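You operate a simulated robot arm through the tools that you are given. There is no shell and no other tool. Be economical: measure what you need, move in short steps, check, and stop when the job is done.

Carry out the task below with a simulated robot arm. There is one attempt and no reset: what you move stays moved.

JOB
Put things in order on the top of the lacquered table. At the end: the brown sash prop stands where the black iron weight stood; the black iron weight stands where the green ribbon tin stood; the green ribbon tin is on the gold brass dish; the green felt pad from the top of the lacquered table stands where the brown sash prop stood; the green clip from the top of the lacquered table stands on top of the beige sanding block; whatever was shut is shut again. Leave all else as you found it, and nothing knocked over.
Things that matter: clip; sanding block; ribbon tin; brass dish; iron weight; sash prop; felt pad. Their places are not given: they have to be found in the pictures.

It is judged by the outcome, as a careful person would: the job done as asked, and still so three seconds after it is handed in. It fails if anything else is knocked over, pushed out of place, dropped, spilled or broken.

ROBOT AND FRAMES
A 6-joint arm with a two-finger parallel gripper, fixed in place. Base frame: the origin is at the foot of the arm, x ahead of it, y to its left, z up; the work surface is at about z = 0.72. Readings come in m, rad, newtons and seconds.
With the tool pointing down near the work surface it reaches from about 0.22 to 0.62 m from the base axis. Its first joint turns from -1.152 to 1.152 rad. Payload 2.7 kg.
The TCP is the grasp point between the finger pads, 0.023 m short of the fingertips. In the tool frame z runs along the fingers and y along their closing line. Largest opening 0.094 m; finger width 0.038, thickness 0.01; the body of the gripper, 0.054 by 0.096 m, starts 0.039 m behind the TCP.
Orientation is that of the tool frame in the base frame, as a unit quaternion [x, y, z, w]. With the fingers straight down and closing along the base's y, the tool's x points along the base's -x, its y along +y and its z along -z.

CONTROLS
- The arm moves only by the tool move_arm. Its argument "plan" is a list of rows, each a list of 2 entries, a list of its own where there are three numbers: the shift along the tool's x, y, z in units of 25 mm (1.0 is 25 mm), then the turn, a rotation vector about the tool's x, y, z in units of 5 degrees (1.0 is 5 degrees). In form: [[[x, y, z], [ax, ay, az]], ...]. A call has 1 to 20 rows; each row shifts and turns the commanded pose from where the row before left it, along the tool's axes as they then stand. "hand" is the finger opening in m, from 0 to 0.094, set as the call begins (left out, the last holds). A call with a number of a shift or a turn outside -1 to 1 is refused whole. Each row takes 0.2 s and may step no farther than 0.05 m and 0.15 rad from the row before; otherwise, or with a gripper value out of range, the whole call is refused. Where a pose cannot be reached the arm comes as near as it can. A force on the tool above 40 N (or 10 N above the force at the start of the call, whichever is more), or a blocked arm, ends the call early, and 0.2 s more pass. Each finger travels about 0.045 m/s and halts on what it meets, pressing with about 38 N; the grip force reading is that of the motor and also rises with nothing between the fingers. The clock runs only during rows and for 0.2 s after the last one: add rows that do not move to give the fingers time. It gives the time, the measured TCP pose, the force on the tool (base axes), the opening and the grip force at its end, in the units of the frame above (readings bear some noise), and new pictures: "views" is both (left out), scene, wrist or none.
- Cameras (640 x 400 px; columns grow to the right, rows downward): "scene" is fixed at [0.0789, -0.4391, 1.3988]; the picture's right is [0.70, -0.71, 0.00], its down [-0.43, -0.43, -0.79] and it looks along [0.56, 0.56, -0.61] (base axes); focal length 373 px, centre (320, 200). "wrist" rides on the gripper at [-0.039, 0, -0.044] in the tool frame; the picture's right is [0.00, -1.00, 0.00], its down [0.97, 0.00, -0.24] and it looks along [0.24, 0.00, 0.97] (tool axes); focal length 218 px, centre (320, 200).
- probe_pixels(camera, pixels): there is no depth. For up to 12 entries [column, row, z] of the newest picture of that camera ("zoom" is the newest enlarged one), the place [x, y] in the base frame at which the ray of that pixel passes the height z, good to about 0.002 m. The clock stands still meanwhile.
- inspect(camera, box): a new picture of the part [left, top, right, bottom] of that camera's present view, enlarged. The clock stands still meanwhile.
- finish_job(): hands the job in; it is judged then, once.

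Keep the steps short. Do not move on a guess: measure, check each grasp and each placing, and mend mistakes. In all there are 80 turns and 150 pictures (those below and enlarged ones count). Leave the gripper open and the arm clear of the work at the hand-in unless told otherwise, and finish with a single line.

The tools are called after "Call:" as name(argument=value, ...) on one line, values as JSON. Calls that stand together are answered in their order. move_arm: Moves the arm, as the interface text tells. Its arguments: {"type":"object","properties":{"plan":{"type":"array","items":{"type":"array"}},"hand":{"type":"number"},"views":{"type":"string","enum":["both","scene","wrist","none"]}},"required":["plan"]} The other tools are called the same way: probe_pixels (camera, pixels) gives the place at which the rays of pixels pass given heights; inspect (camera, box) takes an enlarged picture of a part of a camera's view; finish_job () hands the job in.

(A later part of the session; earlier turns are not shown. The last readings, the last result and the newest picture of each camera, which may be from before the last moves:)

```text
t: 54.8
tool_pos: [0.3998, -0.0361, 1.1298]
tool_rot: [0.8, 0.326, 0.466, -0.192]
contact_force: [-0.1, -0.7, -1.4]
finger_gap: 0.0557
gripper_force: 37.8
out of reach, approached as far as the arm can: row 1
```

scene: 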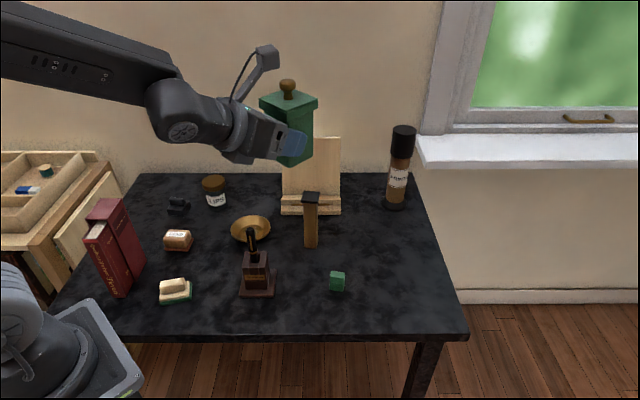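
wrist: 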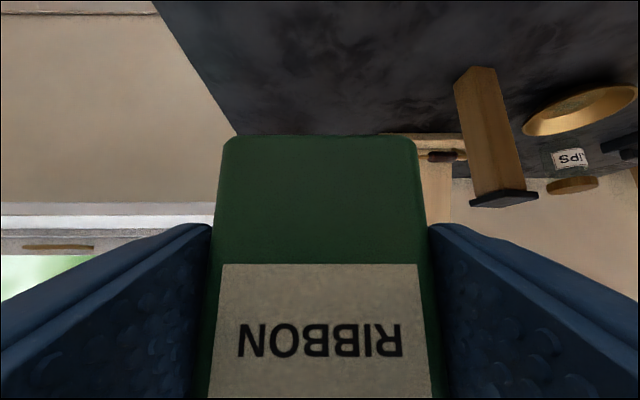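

Call:
move_arm(plan=[[[-0.486, 0.888, 0.359], [0, 0, 0]], [[-0.486, 0.888, 0.359], [0, 0, 0]], [[-0.486, 0.888, 0.359], [0, 0, 0]], [[-0.486, 0.888, 0.359], [0, 0, 0]], [[-0.486, 0.888, 0.359], [0, 0, 0]], [[-0.486, 0.888, 0.359], [0, 0, 0]], [[-0.486, 0.888, 0.359], [0, 0, 0]], [[-0.486, 0.888, 0.359], [0, 0, 0]], [[-0.486, 0.888, 0.359], [0, 0, 0]], [[-0.486, 0.888, 0.359], [0, 0, 0]], [[-0.767, 0, 0.443], [0, 0, 0]], [[-0.767, 0, 0.443], [0, 0, 0]], [[-0.767, 0, 0.443], [0, 0, 0]], [[-0.767, 0, 0.443], [0, 0, 0]], [[-0.767, 0, 0.443], [0, 0, 0]], [[-0.767, 0, 0.443], [0, 0, 0]], [[-0.767, 0, 0.443], [0, 0, 0]], [[0, 0, 0], [0, 0, 0]]], views="both")

```text
t: 58.6
tool_pos: [0.5695, -0.18, 0.8245]
tool_rot: [0.8, 0.325, 0.466, -0.191]
contact_force: [-0.4, 0.2, -1.2]
finger_gap: 0.0555
gripper_force: 38.0
```

scene: 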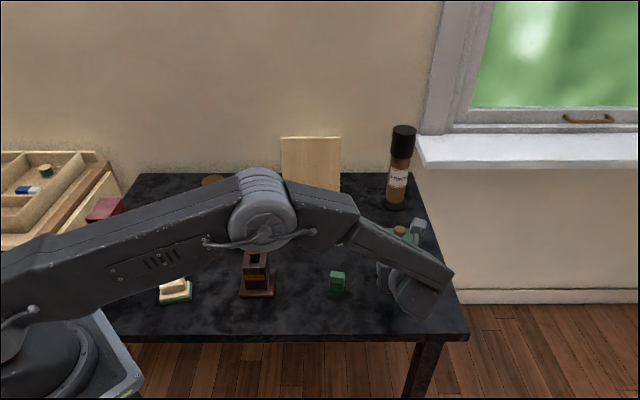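
wrist: 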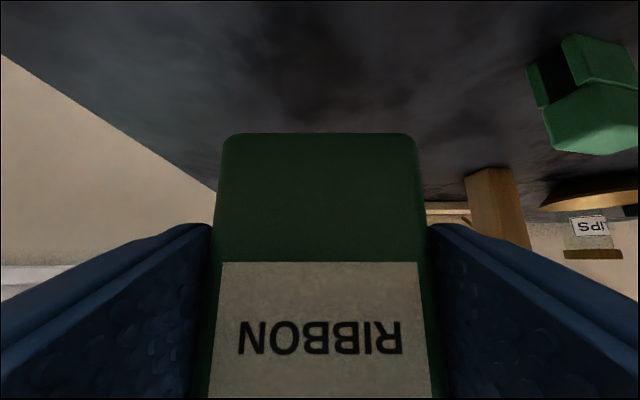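

Call:
move_arm(plan=[[[-0.49, 0, 0.283], [0, 0, 0]], [[-0.49, 0, 0.283], [0, 0, 0]], [[-0.49, 0, 0.283], [0, 0, 0]], [[-0.49, 0, 0.283], [0, 0, 0]], [[0, 0, 0], [0, 0, 0]]], views="none")

```text
t: 59.8
tool_pos: [0.57, -0.1791, 0.7675]
tool_rot: [0.8, 0.326, 0.466, -0.192]
contact_force: [-0.9, 0.3, -1.7]
finger_gap: 0.0558
gripper_force: 38.3
```

Just above the surface (≈1 mm). One tiny step down, then open fully.

Call:
move_arm(plan=[[[-0.035, 0, 0.02], [0, 0, 0]], [[0, 0, 0], [0, 0, 0]]], views="none")

Call:
move_arm(plan=[[[0, 0, 0], [0, 0, 0]], [[0, 0, 0], [0, 0, 0]], [[0, 0, 0], [0, 0, 0]], [[0, 0, 0], [0, 0, 0]]], hand=0.094, views="wrist")

```text
t: 60.4
tool_pos: [0.57, -0.1785, 0.7673]
tool_rot: [0.799, 0.326, 0.467, -0.193]
contact_force: [-0.8, 2.1, 3.3]
finger_gap: 0.0558
gripper_force: 38.1
```

```text
t: 61.4
tool_pos: [0.5702, -0.1782, 0.7671]
tool_rot: [0.801, 0.325, 0.466, -0.191]
contact_force: [0.1, -0.2, -0.7]
finger_gap: 0.094
gripper_force: 0.0
```

wrist: 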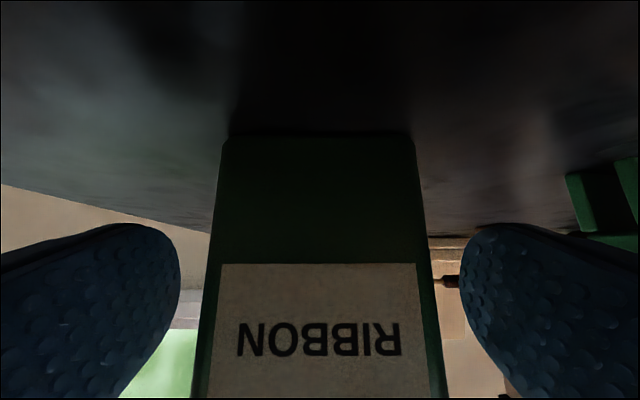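

Released; tin stands. Backing out, then up, and un-rolling the tool.

Call:
move_arm(plan=[[[0, 0, -0.72], [0, 0, 0]], [[0, 0, -0.72], [0, 0, 0]], [[0, 0, -0.72], [0, 0, 0]], [[0, 0, -0.72], [0, 0, 0]], [[0, 0, -0.72], [0, 0, 0]], [[0.8, 0, -0.462], [0, 0, 0]], [[0.8, 0, -0.462], [0, 0, 0]], [[0.8, 0, -0.462], [0, 0, 0]], [[0.8, 0, -0.462], [0, 0, 0]], [[0.8, 0, -0.462], [0, 0, 0]], [[0.8, 0, -0.462], [0, 0, 0]], [[0.8, 0, -0.462], [0, 0, 0]], [[0.8, 0, -0.462], [0, 0, 0]], [[0, 0, 0], [0, 0, 0]]], views="none")

Call:
move_arm(plan=[[[0, 0, 0], [0, 0, -1]], [[0, 0, 0], [0, 0, -1]], [[0, 0, 0], [0, 0, -1]], [[0, 0, 0], [0, 0, -1]], [[0, 0, 0], [0, 0, -1]], [[0, 0, 0], [0, 0, -1]], [[0, 0, 0], [0, 0, -1]], [[0, 0, 0], [0, 0, -1]], [[0, 0, 0], [0, 0, -1]], [[0, 0, 0], [0, 0, -1]], [[0, 0, 0], [0, 0, -1]], [[0, 0, 0], [0, 0, -1]], [[0, 0, 0], [0, 0, -1]], [[0, 0, 0], [0, 0, -1]], [[0, 0, 0], [0, 0, -1]], [[0, 0, 0], [0, 0, -1]], [[0, 0, 0], [0, 0, -1]], [[0, 0, 0], [0, 0, -1]], [[0, 0, 0], [0, 0, -1]], [[0, 0, 0], [0, 0, -1]]], views="none")

Call:
move_arm(plan=[[[0, 0, 0], [0, 0, -1]], [[0, 0, 0], [0, 0, -1]], [[0, 0, 0], [0, 0, -1]], [[0, 0, 0], [0, 0, -1]], [[0, 0, 0], [0, 0, -1]], [[0, 0, 0], [0, 0, -1]], [[0, 0, 0], [0, 0, -1]], [[0, 0, 0], [0, 0, -1]], [[0, 0, 0], [0, 0, -1]], [[0, 0, 0], [0, 0, -1]], [[0, 0, 0], [0, 0, -1]], [[0, 0, 0], [0, 0, -1]], [[0, 0, 0], [0, 0, -1]], [[0, 0, 0], [0, 0, -1]], [[0, 0, 0], [0, 0, -1]], [[0, 0, 0], [0, 0, -1]], [[0, 0, 0], [0, 0, 0]]], views="none")

Call:
move_arm(plan=[[[0, 0, 0], [0, 1, 0]], [[0, 0, 0], [0, 1, 0]], [[0, 0, 0], [0, 1, 0]], [[0, 0, 0], [0, 1, 0]], [[0, 0, 0], [0, 1, 0]], [[0, 0, 0], [0, 1, 0]], [[0, 0, 0], [0, 1, 0]], [[0, 0, 0], [0, 1, 0]], [[0, 0, 0], [0, 1, 0]], [[0, 0, 0], [0, 1, 0]], [[0, 0, 0], [0, 1, 0]], [[0, 0, 0], [0, 1, 0]], [[0, 0, 0], [0, 0, 0]]], views="both")

```text
t: 64.4
tool_pos: [0.5144, -0.2355, 0.998]
tool_rot: [0.8, 0.326, 0.466, -0.192]
contact_force: [0.3, 0.7, -0.1]
finger_gap: 0.094
gripper_force: 0.1
```

```text
t: 68.6
tool_pos: [0.5131, -0.2369, 0.9958]
tool_rot: [0.264, 0.822, 0.447, 0.235]
contact_force: [0.4, 0.4, 0.3]
finger_gap: 0.094
gripper_force: 0.1
```

```text
t: 72.2
tool_pos: [0.5126, -0.2371, 0.9961]
tool_rot: [-0.326, 0.8, 0.191, 0.467]
contact_force: [0.3, -0.6, 0.1]
finger_gap: 0.0939
gripper_force: 0.1
```

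```text
t: 75.0
tool_pos: [0.5133, -0.236, 0.9962]
tool_rot: [-0.378, 0.926, 0.003, 0.003]
contact_force: [0.2, -0.3, 0.1]
finger_gap: 0.0936
gripper_force: 0.1
```

scene: 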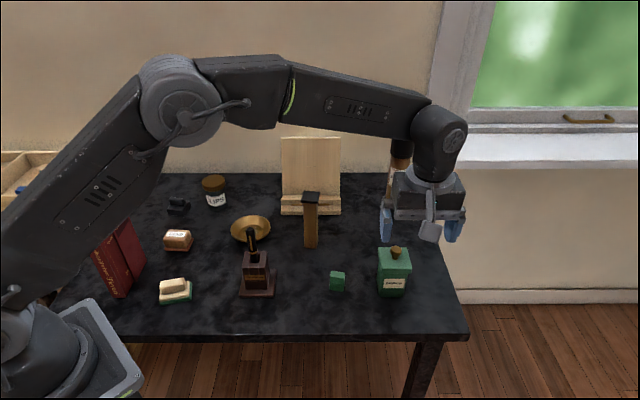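
wrist: 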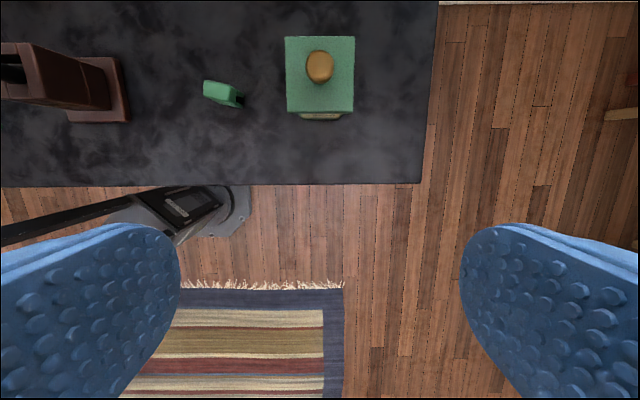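

Tin stands well. Now the clip: I move above it for a close look.

Call:
move_arm(plan=[[[-0.683, 0.807, 0.733], [0, 0, 0]], [[-0.683, 0.807, 0.733], [0, 0, 0]], [[-0.683, 0.807, 0.733], [0, 0, 0]], [[-0.683, 0.807, 0.733], [0, 0, 0]], [[-0.683, 0.807, 0.733], [0, 0, 0]], [[-0.683, 0.807, 0.733], [0, 0, 0]], [[0, 0, 0], [0, 0, 0]]], views="wrist")

Call:
inspect(camera="wrist", box=[240, 120, 400, 220])

Call:
inspect(camera="scene", box=[310, 255, 365, 300])

```text
t: 76.6
tool_pos: [0.5011, -0.0767, 0.8847]
tool_rot: [-0.377, 0.926, 0.004, 0.004]
contact_force: [-0.2, -0.5, -0.1]
finger_gap: 0.0942
gripper_force: 0.0
```

wrist: 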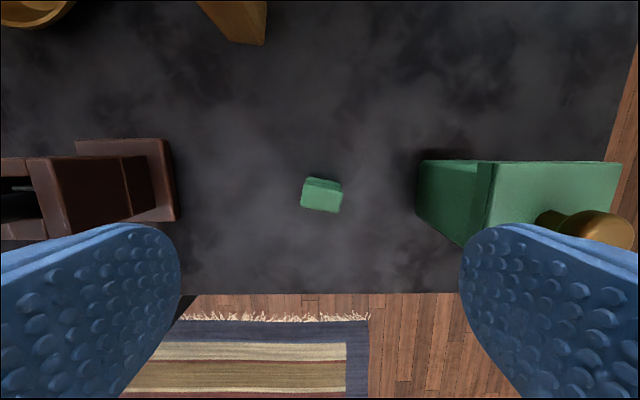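

```text
4.00 times, centred on (320, 170) of wrist
```

zoom: 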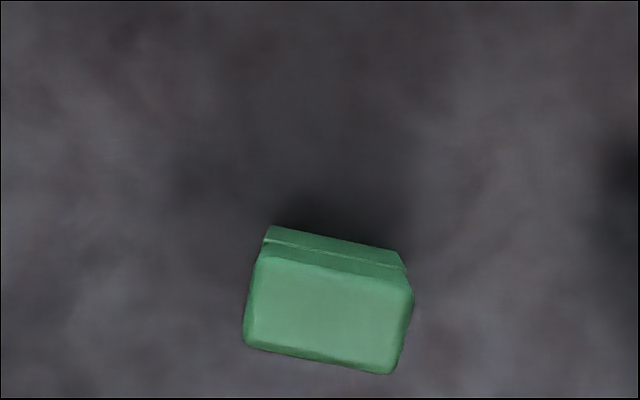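

```text
8.89 times, centred on (338, 278) of scene
```

zoom: 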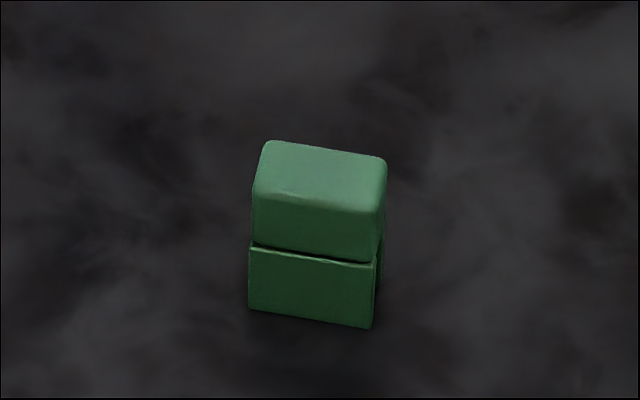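

Call:
probe_pixels(camera="zoom", pixels=[[250, 310, 0.72], [372, 328, 0.72], [268, 142, 0.75], [387, 158, 0.75], [380, 214, 0.75], [255, 192, 0.75], [268, 142, 0.76], [387, 158, 0.76], [380, 214, 0.76], [255, 192, 0.76]])

Call:
probe_pixels(camera="wrist", pixels=[[304.5, 185.5, 0.75], [343, 193, 0.75], [337.5, 213.3, 0.75], [300.8, 206.3, 0.75], [304.5, 185.5, 0.76], [343, 193, 0.76], [337.5, 213.3, 0.76], [300.8, 206.3, 0.76], [307.5, 176.5, 0.72], [340, 183, 0.72]])

```text
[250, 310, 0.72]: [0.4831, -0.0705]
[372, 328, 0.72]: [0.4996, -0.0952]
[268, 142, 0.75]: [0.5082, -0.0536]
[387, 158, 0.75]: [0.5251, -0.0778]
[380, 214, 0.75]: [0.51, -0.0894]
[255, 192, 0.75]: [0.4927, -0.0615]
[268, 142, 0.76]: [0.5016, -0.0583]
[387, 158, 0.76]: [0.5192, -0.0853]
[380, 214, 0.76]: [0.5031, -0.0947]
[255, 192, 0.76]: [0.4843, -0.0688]
```

```text
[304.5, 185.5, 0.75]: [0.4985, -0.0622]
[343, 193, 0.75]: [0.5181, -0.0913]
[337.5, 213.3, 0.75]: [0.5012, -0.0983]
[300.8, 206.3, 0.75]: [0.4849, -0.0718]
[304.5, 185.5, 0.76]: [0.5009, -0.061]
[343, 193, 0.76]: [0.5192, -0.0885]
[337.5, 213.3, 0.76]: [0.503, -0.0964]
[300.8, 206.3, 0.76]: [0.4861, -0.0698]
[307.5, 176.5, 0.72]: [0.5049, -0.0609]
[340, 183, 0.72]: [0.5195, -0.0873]
```

Clip: centre (0.502, −0.078), 33×18 mm, ~40 mm tall, long side 11° off the tool's closing line. I turn +11°, narrow the fingers to 60 mm, and descend to z = 0.748.

Call:
move_arm(plan=[[[0, -0.05, 0], [0, 0, 0.733]], [[0, 0, 0], [0, 0, 0.733]], [[0, 0, 0], [0, 0, 0.733]], [[0, 0, 0.912], [0, 0, 0]], [[0, 0, 0.912], [0, 0, 0]], [[0, 0, 0.912], [0, 0, 0]], [[0, 0, 0.912], [0, 0, 0]], [[0, 0, 0.912], [0, 0, 0]], [[0, 0, 0.912], [0, 0, 0]], [[0, 0, 0], [0, 0, 0]]], hand=0.06, views="wrist")

```text
t: 78.8
tool_pos: [0.5053, -0.0757, 0.7509]
tool_rot: [-0.287, 0.958, 0.003, 0.005]
contact_force: [0.4, 0.0, 0.3]
finger_gap: 0.0602
gripper_force: 0.0
```

wrist: 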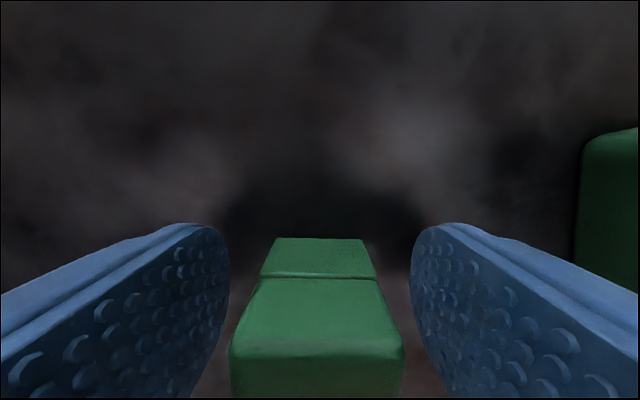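

Clip sits between the fingers and is aligned. Small correction and close.

Call:
move_arm(plan=[[[0.13, 0, 0.08], [0, 0, 0]], [[0, 0, 0], [0, 0, 0]], [[0, 0, 0], [0, 0, 0]], [[0, 0, 0], [0, 0, 0]]], hand=0.0, views="none")

Call:
move_arm(plan=[[[0, 0, -0.5], [0, 0, 0]], [[0, 0, -1], [0, 0, 0]], [[0, 0, -1], [0, 0, 0]], [[0, 0, -1], [0, 0, 0]], [[0, 0, -1], [0, 0, 0]], [[0, 0, -1], [0, 0, 0]], [[0, 0, -1], [0, 0, 0]], [[0, 0, -1], [0, 0, 0]], [[0, 0, -1], [0, 0, 0]], [[0, 0, 0], [0, 0, 0]]], views="both")

```text
t: 79.8
tool_pos: [0.5021, -0.079, 0.7478]
tool_rot: [-0.287, 0.958, 0.004, 0.003]
contact_force: [-0.3, 0.1, -1.0]
finger_gap: 0.031
gripper_force: 38.4
```

```text
t: 82.0
tool_pos: [0.5008, -0.0807, 0.9606]
tool_rot: [-0.287, 0.958, 0.004, 0.003]
contact_force: [0.3, 0.1, -0.2]
finger_gap: 0.031
gripper_force: 37.7
```

scene: 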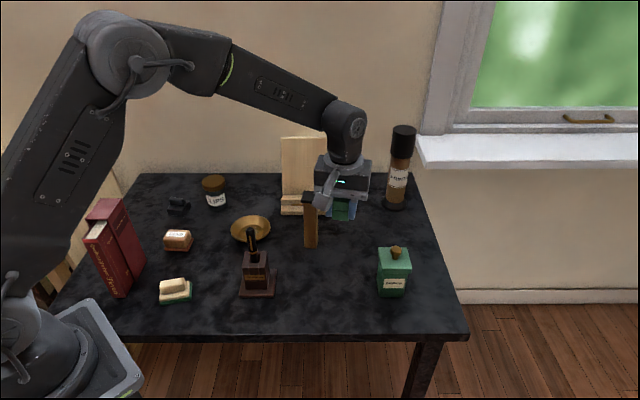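
wrist: 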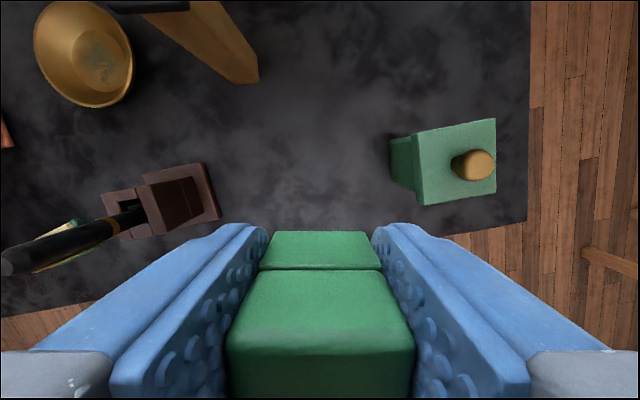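

Clip held (31 mm) and steady. Carrying it toward the sanding block, stopping short so that I can see the block.

Call:
move_arm(plan=[[[0, 0.99, 0], [0, 0, 0]], [[0, 0.99, 0], [0, 0, 0]], [[0, 0.99, 0], [0, 0, 0]], [[0, 0.99, 0], [0, 0, 0]], [[0, 0.99, 0], [0, 0, 0]], [[0, 0.99, 0], [0, 0, 0]], [[0, 0.99, 0], [0, 0, 0]], [[0, 0.99, 0], [0, 0, 0]], [[0, 0.99, 0], [0, 0, 0]], [[0, 0.99, 0], [0, 0, 0]], [[0, 0.99, 0], [0, 0, 0]], [[0, 0.99, 0], [0, 0, 0]], [[0, 0.99, 0], [0, 0, 0]], [[0, 0.99, 0], [0, 0, 0]], [[0, 0.99, 0], [0, 0, 0]], [[0, 0.99, 0], [0, 0, 0]], [[0, 0.99, 0], [0, 0, 0]], [[0, 0, 0], [0, 0, 0]]], views="both")

Call:
inspect(camera="wrist", box=[240, 60, 400, 160])

Call:
inspect(camera="scene", box=[150, 220, 205, 260])

```text
t: 85.8
tool_pos: [0.266, 0.2723, 0.9626]
tool_rot: [-0.288, 0.958, 0.004, 0.003]
contact_force: [0.4, -0.1, 0.3]
finger_gap: 0.0311
gripper_force: 38.2
```

scene: 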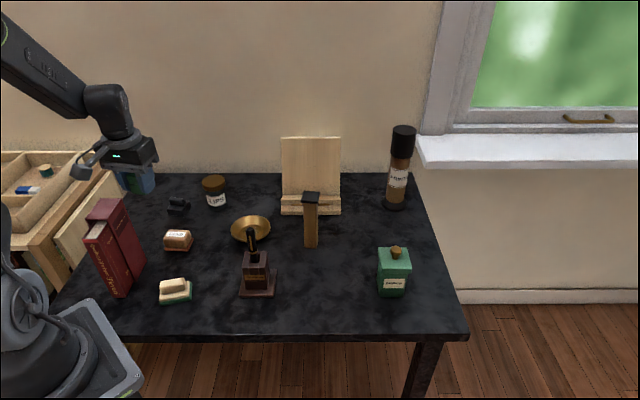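
wrist: 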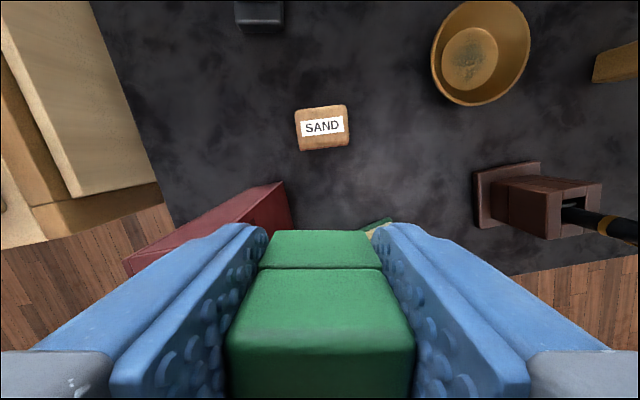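

```text
4.00 times, centred on (320, 110) of wrist
```

zoom: 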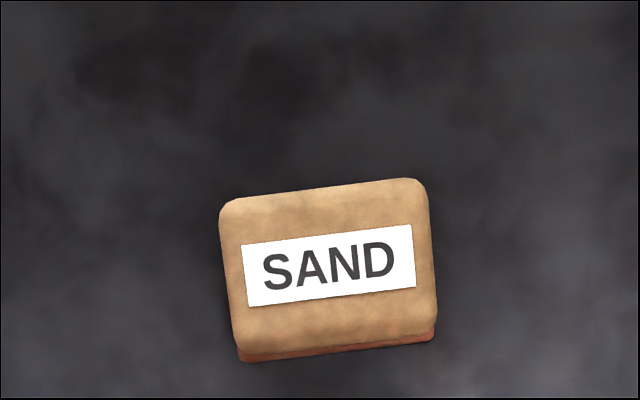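

```text
10.00 times, centred on (178, 240) of scene
```

zoom: 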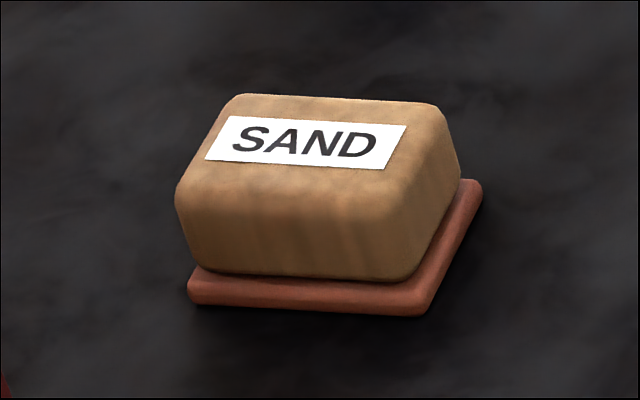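

Call:
probe_pixels(camera="wrist", pixels=[[322.3, 126.1, 0.75], [322.3, 126.1, 0.76], [322.3, 126.1, 0.77]])

Call:
probe_pixels(camera="scene", pixels=[[176.5, 234.2, 0.75], [176.5, 234.2, 0.76], [176.5, 234.2, 0.77], [191, 271, 0.72]])

```text
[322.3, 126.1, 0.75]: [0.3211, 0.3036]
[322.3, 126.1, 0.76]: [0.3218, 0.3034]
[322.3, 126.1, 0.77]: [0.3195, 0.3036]
```

```text
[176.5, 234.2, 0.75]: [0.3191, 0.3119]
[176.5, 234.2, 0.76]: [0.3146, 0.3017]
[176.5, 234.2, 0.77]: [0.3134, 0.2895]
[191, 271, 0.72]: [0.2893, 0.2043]
```

Before descending I check the book's height and position, since the tool's bracket will hang on that side.

Call:
probe_pixels(camera="scene", pixels=[[124, 296, 0.72], [146, 263, 0.72], [123, 198, 0.88], [123, 198, 0.92], [123, 198, 0.96], [104, 222, 0.88], [104, 222, 0.92]])

Call:
probe_pixels(camera="wrist", pixels=[[283, 183, 0.72], [283, 183, 0.85], [283, 183, 0.88], [291, 225, 0.72], [130, 260, 0.88], [130, 260, 0.9]])

Call:
inspect(camera="scene", box=[60, 120, 220, 310])

```text
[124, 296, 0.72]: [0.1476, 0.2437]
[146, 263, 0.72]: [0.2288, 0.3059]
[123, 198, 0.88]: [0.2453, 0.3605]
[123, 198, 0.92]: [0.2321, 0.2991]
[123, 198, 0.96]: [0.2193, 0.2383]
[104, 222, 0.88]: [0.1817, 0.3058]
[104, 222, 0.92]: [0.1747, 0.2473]
```

```text
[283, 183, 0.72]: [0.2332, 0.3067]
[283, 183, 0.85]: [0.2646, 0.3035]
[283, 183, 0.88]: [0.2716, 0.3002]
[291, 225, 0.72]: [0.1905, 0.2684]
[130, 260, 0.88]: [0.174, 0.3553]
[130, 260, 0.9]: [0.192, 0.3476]
```

```text
2.11 times, centred on (140, 215) of scene
```

zoom: 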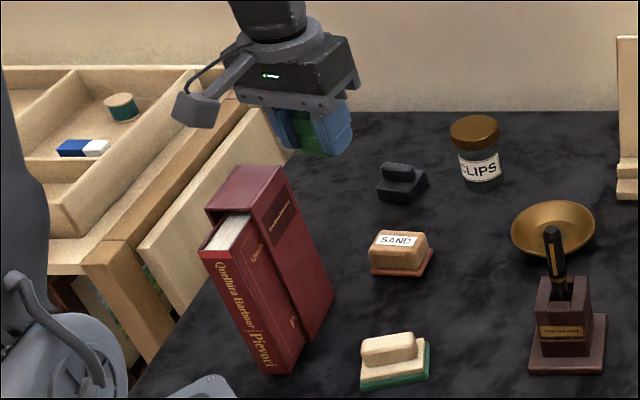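

Book top ≈0.92, its near corner at (0.23, 0.306); the bracket will pass ≥3 cm away. Moving over the block, turning −6.5°, and descending to just above.

Call:
move_arm(plan=[[[-0.823, -0.037, 0], [0, 0, -0.433]], [[-0.823, -0.037, 0], [0, 0, -0.433]], [[-0.823, -0.037, 0], [0, 0, -0.433]], [[0, 0, 0.9], [0, 0, 0]], [[0, 0, 0.9], [0, 0, 0]], [[0, 0, 0.9], [0, 0, 0]], [[0, 0, 0.9], [0, 0, 0]], [[0, 0, 0.9], [0, 0, 0]], [[0, 0, 0.9], [0, 0, 0]], [[0, 0, 0.9], [0, 0, 0]], [[0, 0, 0], [0, 0, 0]]], views="both")

Call:
inspect(camera="scene", box=[120, 180, 240, 260])

```text
t: 88.2
tool_pos: [0.3213, 0.3069, 0.8072]
tool_rot: [-0.34, 0.94, 0.004, 0.004]
contact_force: [0.5, -0.7, -0.1]
finger_gap: 0.031
gripper_force: 38.4
```

scene: 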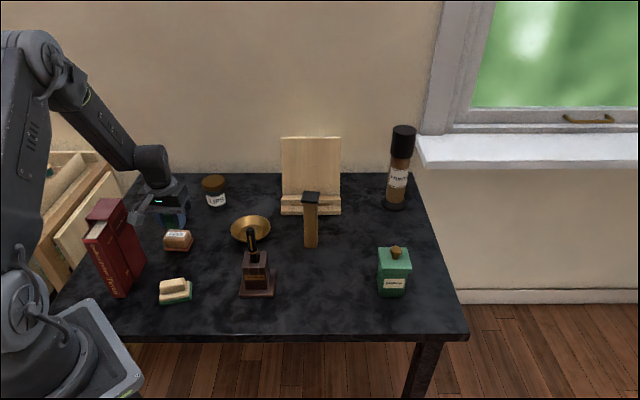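
wrist: 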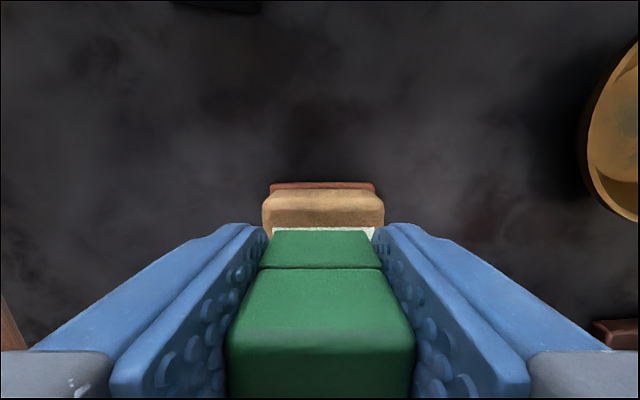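

```text
5.00 times, centred on (180, 220) of scene
```

zoom: 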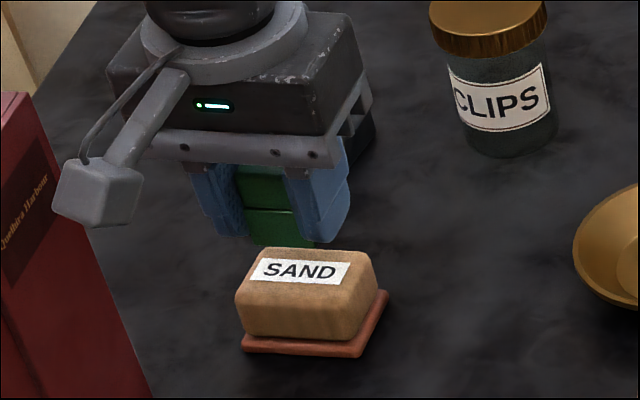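

Lined up; shifting back 3 mm and lowering the last 2 cm in small steps.

Call:
move_arm(plan=[[[0.13, 0, 0.3], [0, 0, 0]], [[0, 0, 0.3], [0, 0, 0]], [[0, 0, 0.2], [0, 0, 0]], [[0, 0, 0], [0, 0, 0]]], views="none")

Call:
inspect(camera="scene", box=[140, 200, 220, 260])

```text
t: 89.2
tool_pos: [0.3178, 0.3051, 0.7872]
tool_rot: [-0.342, 0.94, 0.003, 0.004]
contact_force: [0.0, -1.7, 6.4]
finger_gap: 0.031
gripper_force: 37.9
```

```text
6.67 times, centred on (180, 230) of scene
```

zoom: 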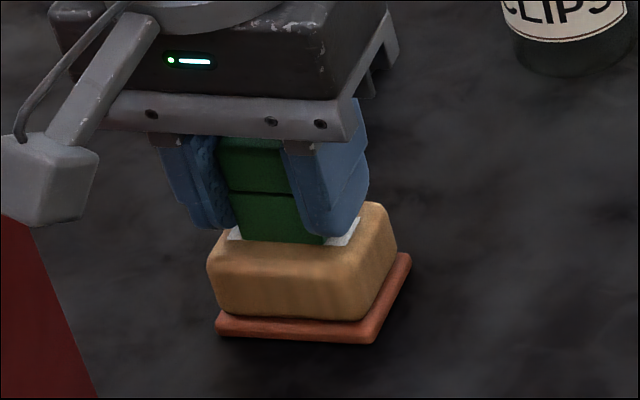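

Contact force 6 N upward: the clip rests on the block, fully on the top face. Opening partly, then rising straight up.

Call:
move_arm(plan=[[[0, 0, 0], [0, 0, 0]], [[0, 0, 0], [0, 0, 0]], [[0, 0, 0], [0, 0, 0]]], hand=0.06, views="none")

Call:
move_arm(plan=[[[0, 0, -0.5], [0, 0, 0]], [[0, 0, -1], [0, 0, 0]], [[0, 0, -1], [0, 0, 0]], [[0, 0, -1], [0, 0, 0]], [[0, 0, -1], [0, 0, 0]], [[0, 0, -1], [0, 0, 0]], [[0, 0, -1], [0, 0, 0]], [[0, 0, -1], [0, 0, 0]], [[0, 0, 0], [0, 0, 0]]], views="both")

Call:
inspect(camera="scene", box=[130, 190, 250, 310])

```text
t: 90.0
tool_pos: [0.3163, 0.3052, 0.786]
tool_rot: [-0.341, 0.94, 0.003, 0.004]
contact_force: [0.2, -0.5, 0.4]
finger_gap: 0.0602
gripper_force: 0.0
```

```text
t: 92.0
tool_pos: [0.3176, 0.3018, 0.9754]
tool_rot: [-0.341, 0.94, 0.004, 0.003]
contact_force: [-0.6, 0.8, 0.9]
finger_gap: 0.0602
gripper_force: 0.0
```

scene: 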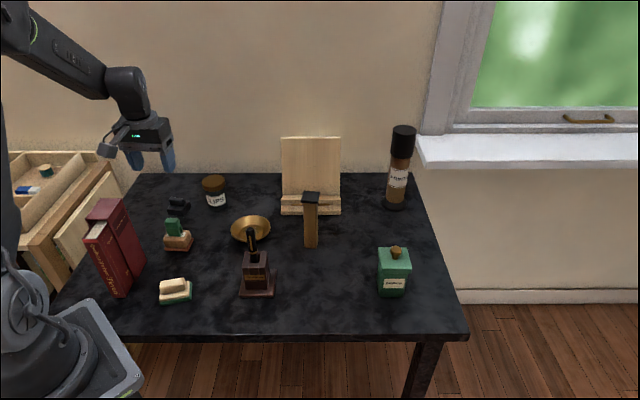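
wrist: 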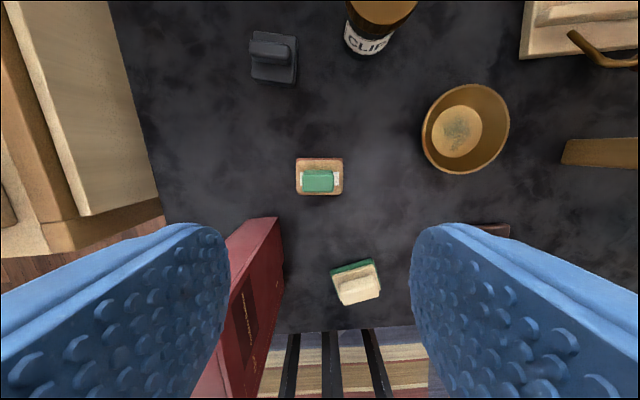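

```text
3.33 times, centred on (190, 250) of scene
```

zoom: 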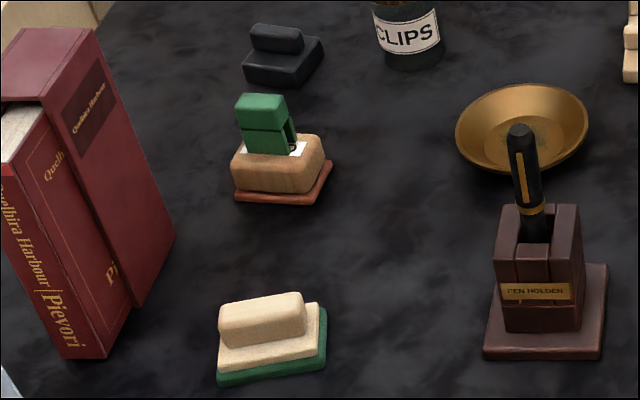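

The clip stands on the block. From here I measure weight, pad and dish.

Call:
inspect(camera="wrist", box=[210, 10, 370, 110])

Call:
inspect(camera="wrist", box=[300, 230, 420, 310])

Call:
inspect(camera="wrist", box=[400, 70, 540, 190])

Call:
inspect(camera="scene", box=[155, 190, 205, 220])

```text
4.00 times, centred on (290, 60) of wrist
```

zoom: 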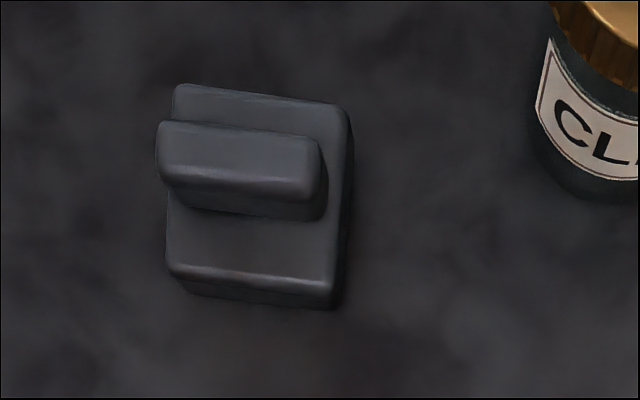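

```text
5.00 times, centred on (360, 270) of wrist
```

zoom: 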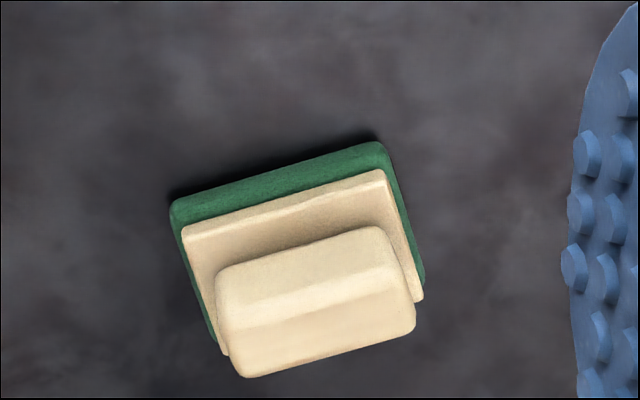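

```text
3.33 times, centred on (470, 130) of wrist
```

zoom: 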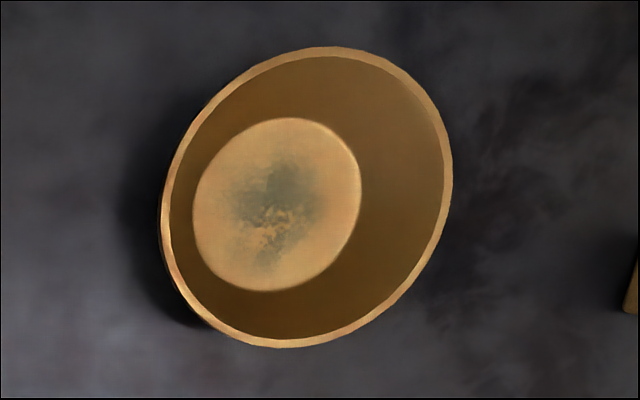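

```text
12.80 times, centred on (180, 205) of scene
```

zoom: 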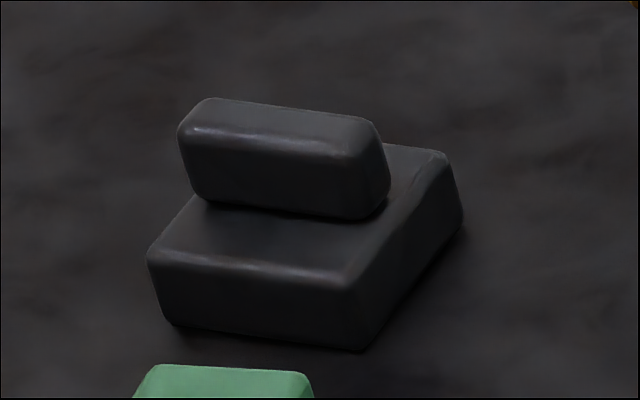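

Call:
probe_pixels(camera="zoom", pixels=[[172, 325, 0.72], [363, 350, 0.72], [463, 228, 0.72], [150, 258, 0.74], [355, 288, 0.74], [450, 158, 0.74], [285, 130, 0.75], [285, 130, 0.76]])

Call:
probe_pixels(camera="wrist", pixels=[[253.75, 31.25, 0.74], [297.5, 37.5, 0.74], [293.75, 81.25, 0.74], [251.75, 76.25, 0.74], [349.5, 45, 0.72], [457, 131.5, 0.728], [466, 129, 0.75], [250, 49, 0.76], [290, 54, 0.76]])

Call:
probe_pixels(camera="wrist", pixels=[[330, 271, 0.722], [373, 259, 0.722], [381, 287, 0.722], [333, 265, 0.735], [374, 254.5, 0.735], [339, 283.5, 0.755], [374, 276, 0.755], [339, 283.5, 0.765], [374, 276, 0.765], [344.5, 305, 0.755], [382.5, 297, 0.755]])

```text
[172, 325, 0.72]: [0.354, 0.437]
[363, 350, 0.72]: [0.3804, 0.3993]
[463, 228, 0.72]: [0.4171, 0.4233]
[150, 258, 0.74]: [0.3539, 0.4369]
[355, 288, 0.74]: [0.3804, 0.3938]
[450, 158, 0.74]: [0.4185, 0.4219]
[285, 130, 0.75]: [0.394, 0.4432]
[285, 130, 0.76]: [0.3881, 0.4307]
```

```text
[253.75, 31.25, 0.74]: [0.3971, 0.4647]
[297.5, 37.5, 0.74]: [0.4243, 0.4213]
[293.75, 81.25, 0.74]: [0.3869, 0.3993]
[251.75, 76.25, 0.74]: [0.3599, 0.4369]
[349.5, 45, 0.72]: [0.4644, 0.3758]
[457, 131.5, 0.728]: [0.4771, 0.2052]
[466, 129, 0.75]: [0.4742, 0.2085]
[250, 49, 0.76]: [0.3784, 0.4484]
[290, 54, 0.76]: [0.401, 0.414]
```

```text
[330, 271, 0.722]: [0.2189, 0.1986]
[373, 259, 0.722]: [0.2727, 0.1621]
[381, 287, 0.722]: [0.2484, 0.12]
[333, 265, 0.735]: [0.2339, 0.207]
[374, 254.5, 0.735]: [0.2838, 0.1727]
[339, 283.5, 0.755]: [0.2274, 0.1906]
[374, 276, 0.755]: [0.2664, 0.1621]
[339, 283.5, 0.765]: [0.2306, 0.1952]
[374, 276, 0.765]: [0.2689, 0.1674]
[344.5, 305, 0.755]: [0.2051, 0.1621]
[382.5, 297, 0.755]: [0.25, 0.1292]
```

Weight: centre (0.388, 0.430), 46×44 mm, width line at −56°. Pad: centre (0.234, 0.159), ~65×48 mm, long axis −34°. Dish floor centre (0.477, 0.205). Now back to the tin, high up, then yaw to −45.7° heading.

Call:
move_arm(plan=[[[0.189, -1, -0.04], [0, 0, 0]], [[0.189, -1, -0.04], [0, 0, 0]], [[0.189, -1, -0.04], [0, 0, 0]], [[0.189, -1, -0.04], [0, 0, 0]], [[0.189, -1, -0.04], [0, 0, 0]], [[0.189, -1, -0.04], [0, 0, 0]], [[0.189, -1, -0.04], [0, 0, 0]], [[0.189, -1, -0.04], [0, 0, 0]], [[0.189, -1, -0.04], [0, 0, 0]], [[0.189, -1, -0.04], [0, 0, 0]], [[0.189, -1, -0.04], [0, 0, 0]], [[0.189, -1, -0.04], [0, 0, 0]], [[0.189, -1, -0.04], [0, 0, 0]], [[0.189, -1, -0.04], [0, 0, 0]], [[0.189, -1, -0.04], [0, 0, 0]], [[0.189, -1, -0.04], [0, 0, 0]], [[0.189, -1, -0.04], [0, 0, 0]], [[0.189, -1, -0.04], [0, 0, 0]], [[0.189, -1, -0.04], [0, 0, 0]], [[0.189, -1, -0.04], [0, 0, 0]]], hand=0.094, views="none")

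Call:
move_arm(plan=[[[0, 0, 0], [0, 0, 0.952]], [[0, 0, 0], [0, 0, 0.952]], [[0, 0, 0], [0, 0, 0.952]], [[0, 0, 0], [0, 0, 0.952]], [[0, 0, 0], [0, 0, 0.952]], [[0, 0, 0], [0, 0, 0.952]], [[0, 0, 0], [0, 0, 0.952]], [[0, 0, 0], [0, 0, 0.952]], [[0, 0, 0], [0, 0, 0.952]], [[0, 0, 0], [0, 0, 0.952]], [[0, 0, 0], [0, 0, 0.952]], [[0, 0, 0], [0, 0, 0.952]], [[0, 0, 0], [0, 0, 0.952]], [[0, 0, 0], [0, 0, 0.952]], [[0, 0, 0], [0, 0, 0.952]], [[0, 0, 0], [0, 0, 0.952]], [[0, 0, 0], [0, 0, 0.952]], [[0, 0, 0], [0, 0, 0.952]], [[0, 0, 0], [0, 0, 0]]], views="wrist")

```text
t: 96.2
tool_pos: [0.5633, -0.1403, 0.9886]
tool_rot: [-0.341, 0.94, 0.003, 0.004]
contact_force: [0.5, -1.0, 0.2]
finger_gap: 0.094
gripper_force: 0.0
```

```text
t: 100.2
tool_pos: [0.5655, -0.1423, 0.9914]
tool_rot: [0.389, 0.921, 0.005, 0.0]
contact_force: [0.3, 0.8, -1.1]
finger_gap: 0.0939
gripper_force: 0.1
```

wrist: 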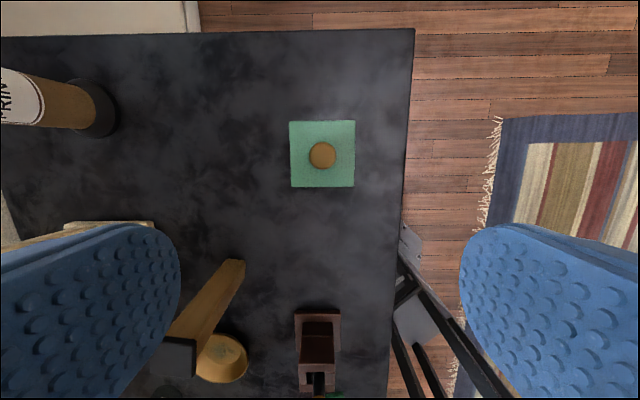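

Aligned with the tin. Probe its lid centre, then tilt 60° and roll −180°.

Call:
probe_pixels(camera="wrist", pixels=[[322, 154, 0.813], [289, 121, 0.813], [354, 120, 0.813], [355, 187, 0.813], [291, 187, 0.813]])

Call:
move_arm(plan=[[[0, 0, 0], [0, -1, 0]], [[0, 0, 0], [0, -1, 0]], [[0, 0, 0], [0, -1, 0]], [[0, 0, 0], [0, -1, 0]], [[0, 0, 0], [0, -1, 0]], [[0, 0, 0], [0, -1, 0]], [[0, 0, 0], [0, -1, 0]], [[0, 0, 0], [0, -1, 0]], [[0, 0, 0], [0, -1, 0]], [[0, 0, 0], [0, -1, 0]], [[0, 0, 0], [0, -1, 0]], [[0, 0, 0], [0, -1, 0]], [[0, 0, 0], [0, 0, 0]]], views="none")

Call:
move_arm(plan=[[[0, 0, 0], [0, 0, -1]], [[0, 0, 0], [0, 0, -1]], [[0, 0, 0], [0, 0, -1]], [[0, 0, 0], [0, 0, -1]], [[0, 0, 0], [0, 0, -1]], [[0, 0, 0], [0, 0, -1]], [[0, 0, 0], [0, 0, -1]], [[0, 0, 0], [0, 0, -1]], [[0, 0, 0], [0, 0, -1]], [[0, 0, 0], [0, 0, -1]], [[0, 0, 0], [0, 0, -1]], [[0, 0, 0], [0, 0, -1]], [[0, 0, 0], [0, 0, -1]], [[0, 0, 0], [0, 0, -1]], [[0, 0, 0], [0, 0, -1]], [[0, 0, 0], [0, 0, -1]], [[0, 0, 0], [0, 0, -1]], [[0, 0, 0], [0, 0, -1]]], views="none")

Call:
move_arm(plan=[[[0, 0, 0], [0, 0, -1]], [[0, 0, 0], [0, 0, -1]], [[0, 0, 0], [0, 0, -1]], [[0, 0, 0], [0, 0, -1]], [[0, 0, 0], [0, 0, -1]], [[0, 0, 0], [0, 0, -1]], [[0, 0, 0], [0, 0, -1]], [[0, 0, 0], [0, 0, -1]], [[0, 0, 0], [0, 0, -1]], [[0, 0, 0], [0, 0, -1]], [[0, 0, 0], [0, 0, -1]], [[0, 0, 0], [0, 0, -1]], [[0, 0, 0], [0, 0, -1]], [[0, 0, 0], [0, 0, -1]], [[0, 0, 0], [0, 0, -1]], [[0, 0, 0], [0, 0, -1]], [[0, 0, 0], [0, 0, -1]], [[0, 0, 0], [0, 0, -1]], [[0, 0, 0], [0, 0, 0]]], views="both")

```text
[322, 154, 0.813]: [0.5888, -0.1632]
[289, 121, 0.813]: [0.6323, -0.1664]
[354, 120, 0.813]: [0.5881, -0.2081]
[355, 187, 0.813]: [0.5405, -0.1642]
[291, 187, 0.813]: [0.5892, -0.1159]
```

```text
t: 103.0
tool_pos: [0.5659, -0.1409, 0.9913]
tool_rot: [0.339, 0.797, -0.19, 0.462]
contact_force: [-0.9, -0.4, 0.0]
finger_gap: 0.094
gripper_force: 0.0
```

```text
t: 106.8
tool_pos: [0.5657, -0.1399, 0.992]
tool_rot: [-0.325, 0.804, -0.46, 0.191]
contact_force: [0.8, -0.4, -0.7]
finger_gap: 0.0937
gripper_force: 0.0
```

```text
t: 110.8
tool_pos: [0.5659, -0.14, 0.9907]
tool_rot: [0.798, -0.339, 0.461, 0.19]
contact_force: [0.1, -0.2, 0.2]
finger_gap: 0.0942
gripper_force: 0.1
```

scene: 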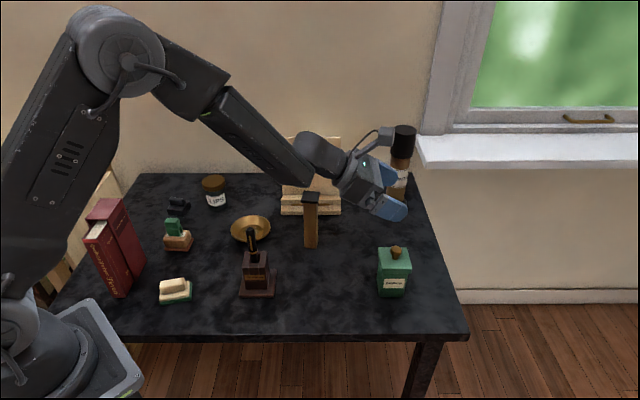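
wrist: 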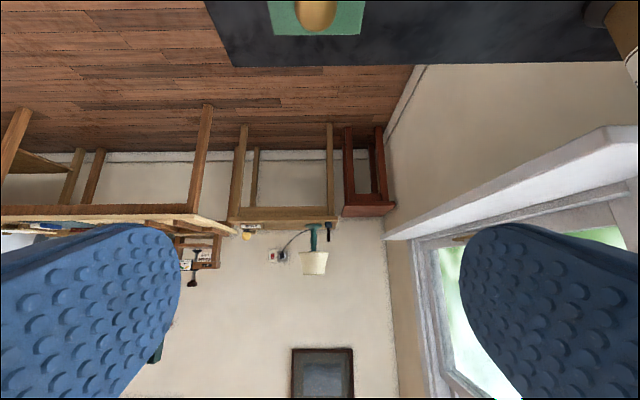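

Rolled. Tin centre refined to (0.587, −0.163). Descending most of the way.

Call:
move_arm(plan=[[[-0.762, 0.003, 0.478], [0, 0, 0]], [[-0.762, 0.003, 0.478], [0, 0, 0]], [[-0.762, 0.003, 0.478], [0, 0, 0]], [[-0.762, 0.003, 0.478], [0, 0, 0]], [[-0.762, 0.003, 0.478], [0, 0, 0]], [[-0.762, 0.003, 0.478], [0, 0, 0]], [[0, 0, 0], [0, 0, 0]]], views="both")

Call:
inspect(camera="scene", box=[230, 170, 430, 310])

```text
t: 112.4
tool_pos: [0.5685, -0.1436, 0.8553]
tool_rot: [0.798, -0.34, 0.46, 0.191]
contact_force: [1.0, -0.1, 0.1]
finger_gap: 0.094
gripper_force: 0.0
```

scene: 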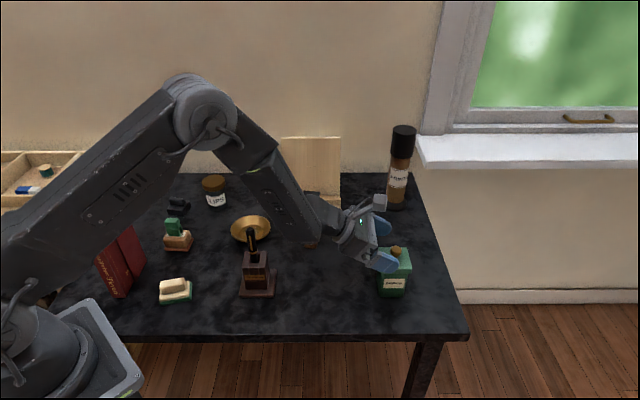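
wrist: 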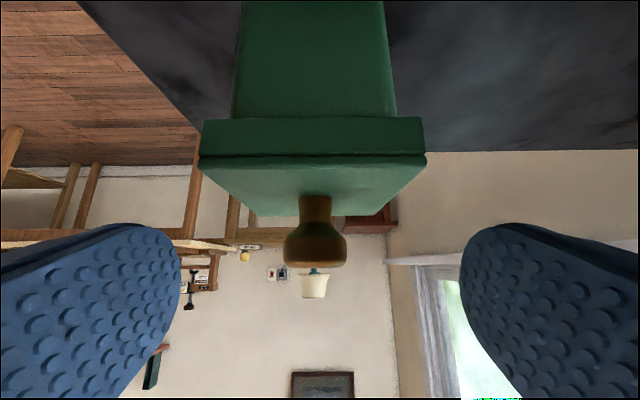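

```text
2.86 times, centred on (330, 240) of scene
```

zoom: 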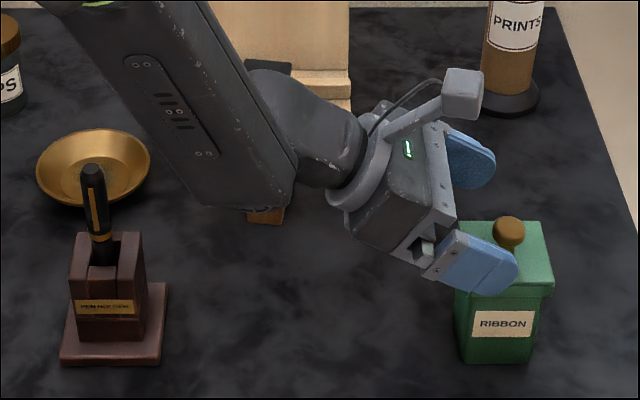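

Call:
move_arm(plan=[[[-0.753, 0.02, 0.482], [0, 0, 0]], [[-0.753, 0.02, 0.482], [0, 0, 0]], [[-0.753, 0.02, 0.482], [0, 0, 0]], [[-0.753, 0.02, 0.482], [0, 0, 0]], [[0, 0, 0], [0, 0, 0]]], views="wrist")

```text
t: 113.6
tool_pos: [0.5699, -0.1459, 0.766]
tool_rot: [0.798, -0.339, 0.461, 0.19]
contact_force: [0.0, -0.2, -0.8]
finger_gap: 0.094
gripper_force: 0.1
```

wrist: 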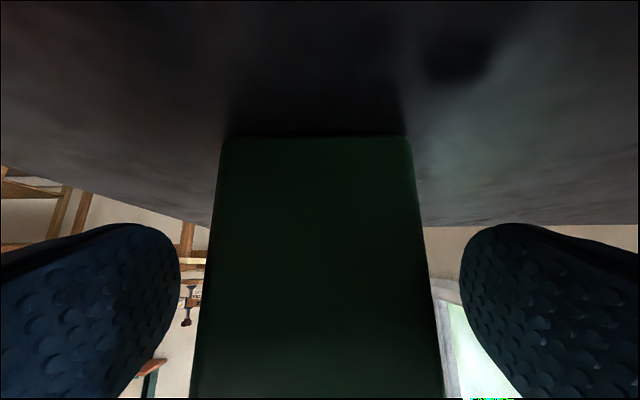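

Same seating depth as before and centred. Closing, then lifting.

Call:
move_arm(plan=[[[0, 0, 0], [0, 0, 0]], [[0, 0, 0], [0, 0, 0]], [[0, 0, 0], [0, 0, 0]], [[0, 0, 0], [0, 0, 0]], [[0, 0, 0], [0, 0, 0]]], hand=0.0, views="none")

Call:
move_arm(plan=[[[0.35, 0, -0.2], [0, 0, 0]], [[0.35, 0, -0.2], [0, 0, 0]], [[0.866, 0, -0.5], [0, 0, 0]], [[0.866, 0, -0.5], [0, 0, 0]], [[0.866, 0, -0.5], [0, 0, 0]], [[0.866, 0, -0.5], [0, 0, 0]], [[0.866, 0, -0.5], [0, 0, 0]], [[0.866, 0, -0.5], [0, 0, 0]], [[0.866, 0, -0.5], [0, 0, 0]], [[0.866, 0, -0.5], [0, 0, 0]], [[0.866, 0, -0.5], [0, 0, 0]], [[0, 0, 0], [0, 0, 0]]], views="both")

```text
t: 114.8
tool_pos: [0.5704, -0.1468, 0.7681]
tool_rot: [0.798, -0.338, 0.461, 0.19]
contact_force: [-0.1, 0.1, -0.3]
finger_gap: 0.0557
gripper_force: 37.9
```

```text
t: 117.4
tool_pos: [0.5671, -0.1492, 1.0125]
tool_rot: [0.798, -0.339, 0.461, 0.191]
contact_force: [-0.4, -0.3, -0.5]
finger_gap: 0.0555
gripper_force: 38.1
```

scene: 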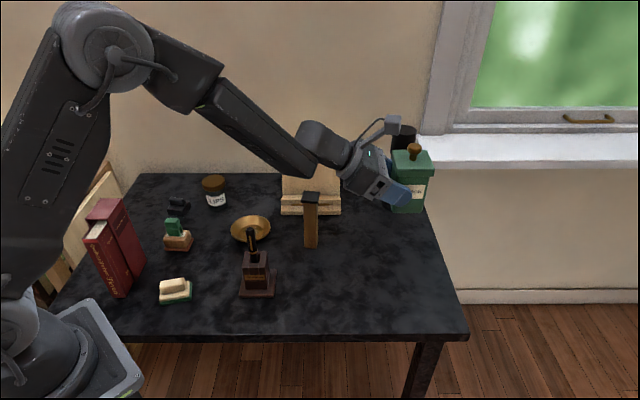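
wrist: 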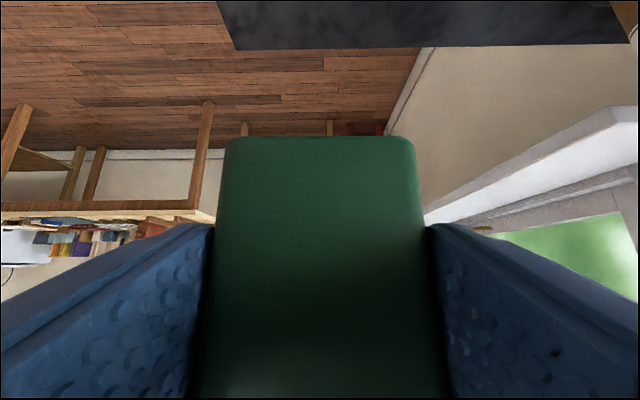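

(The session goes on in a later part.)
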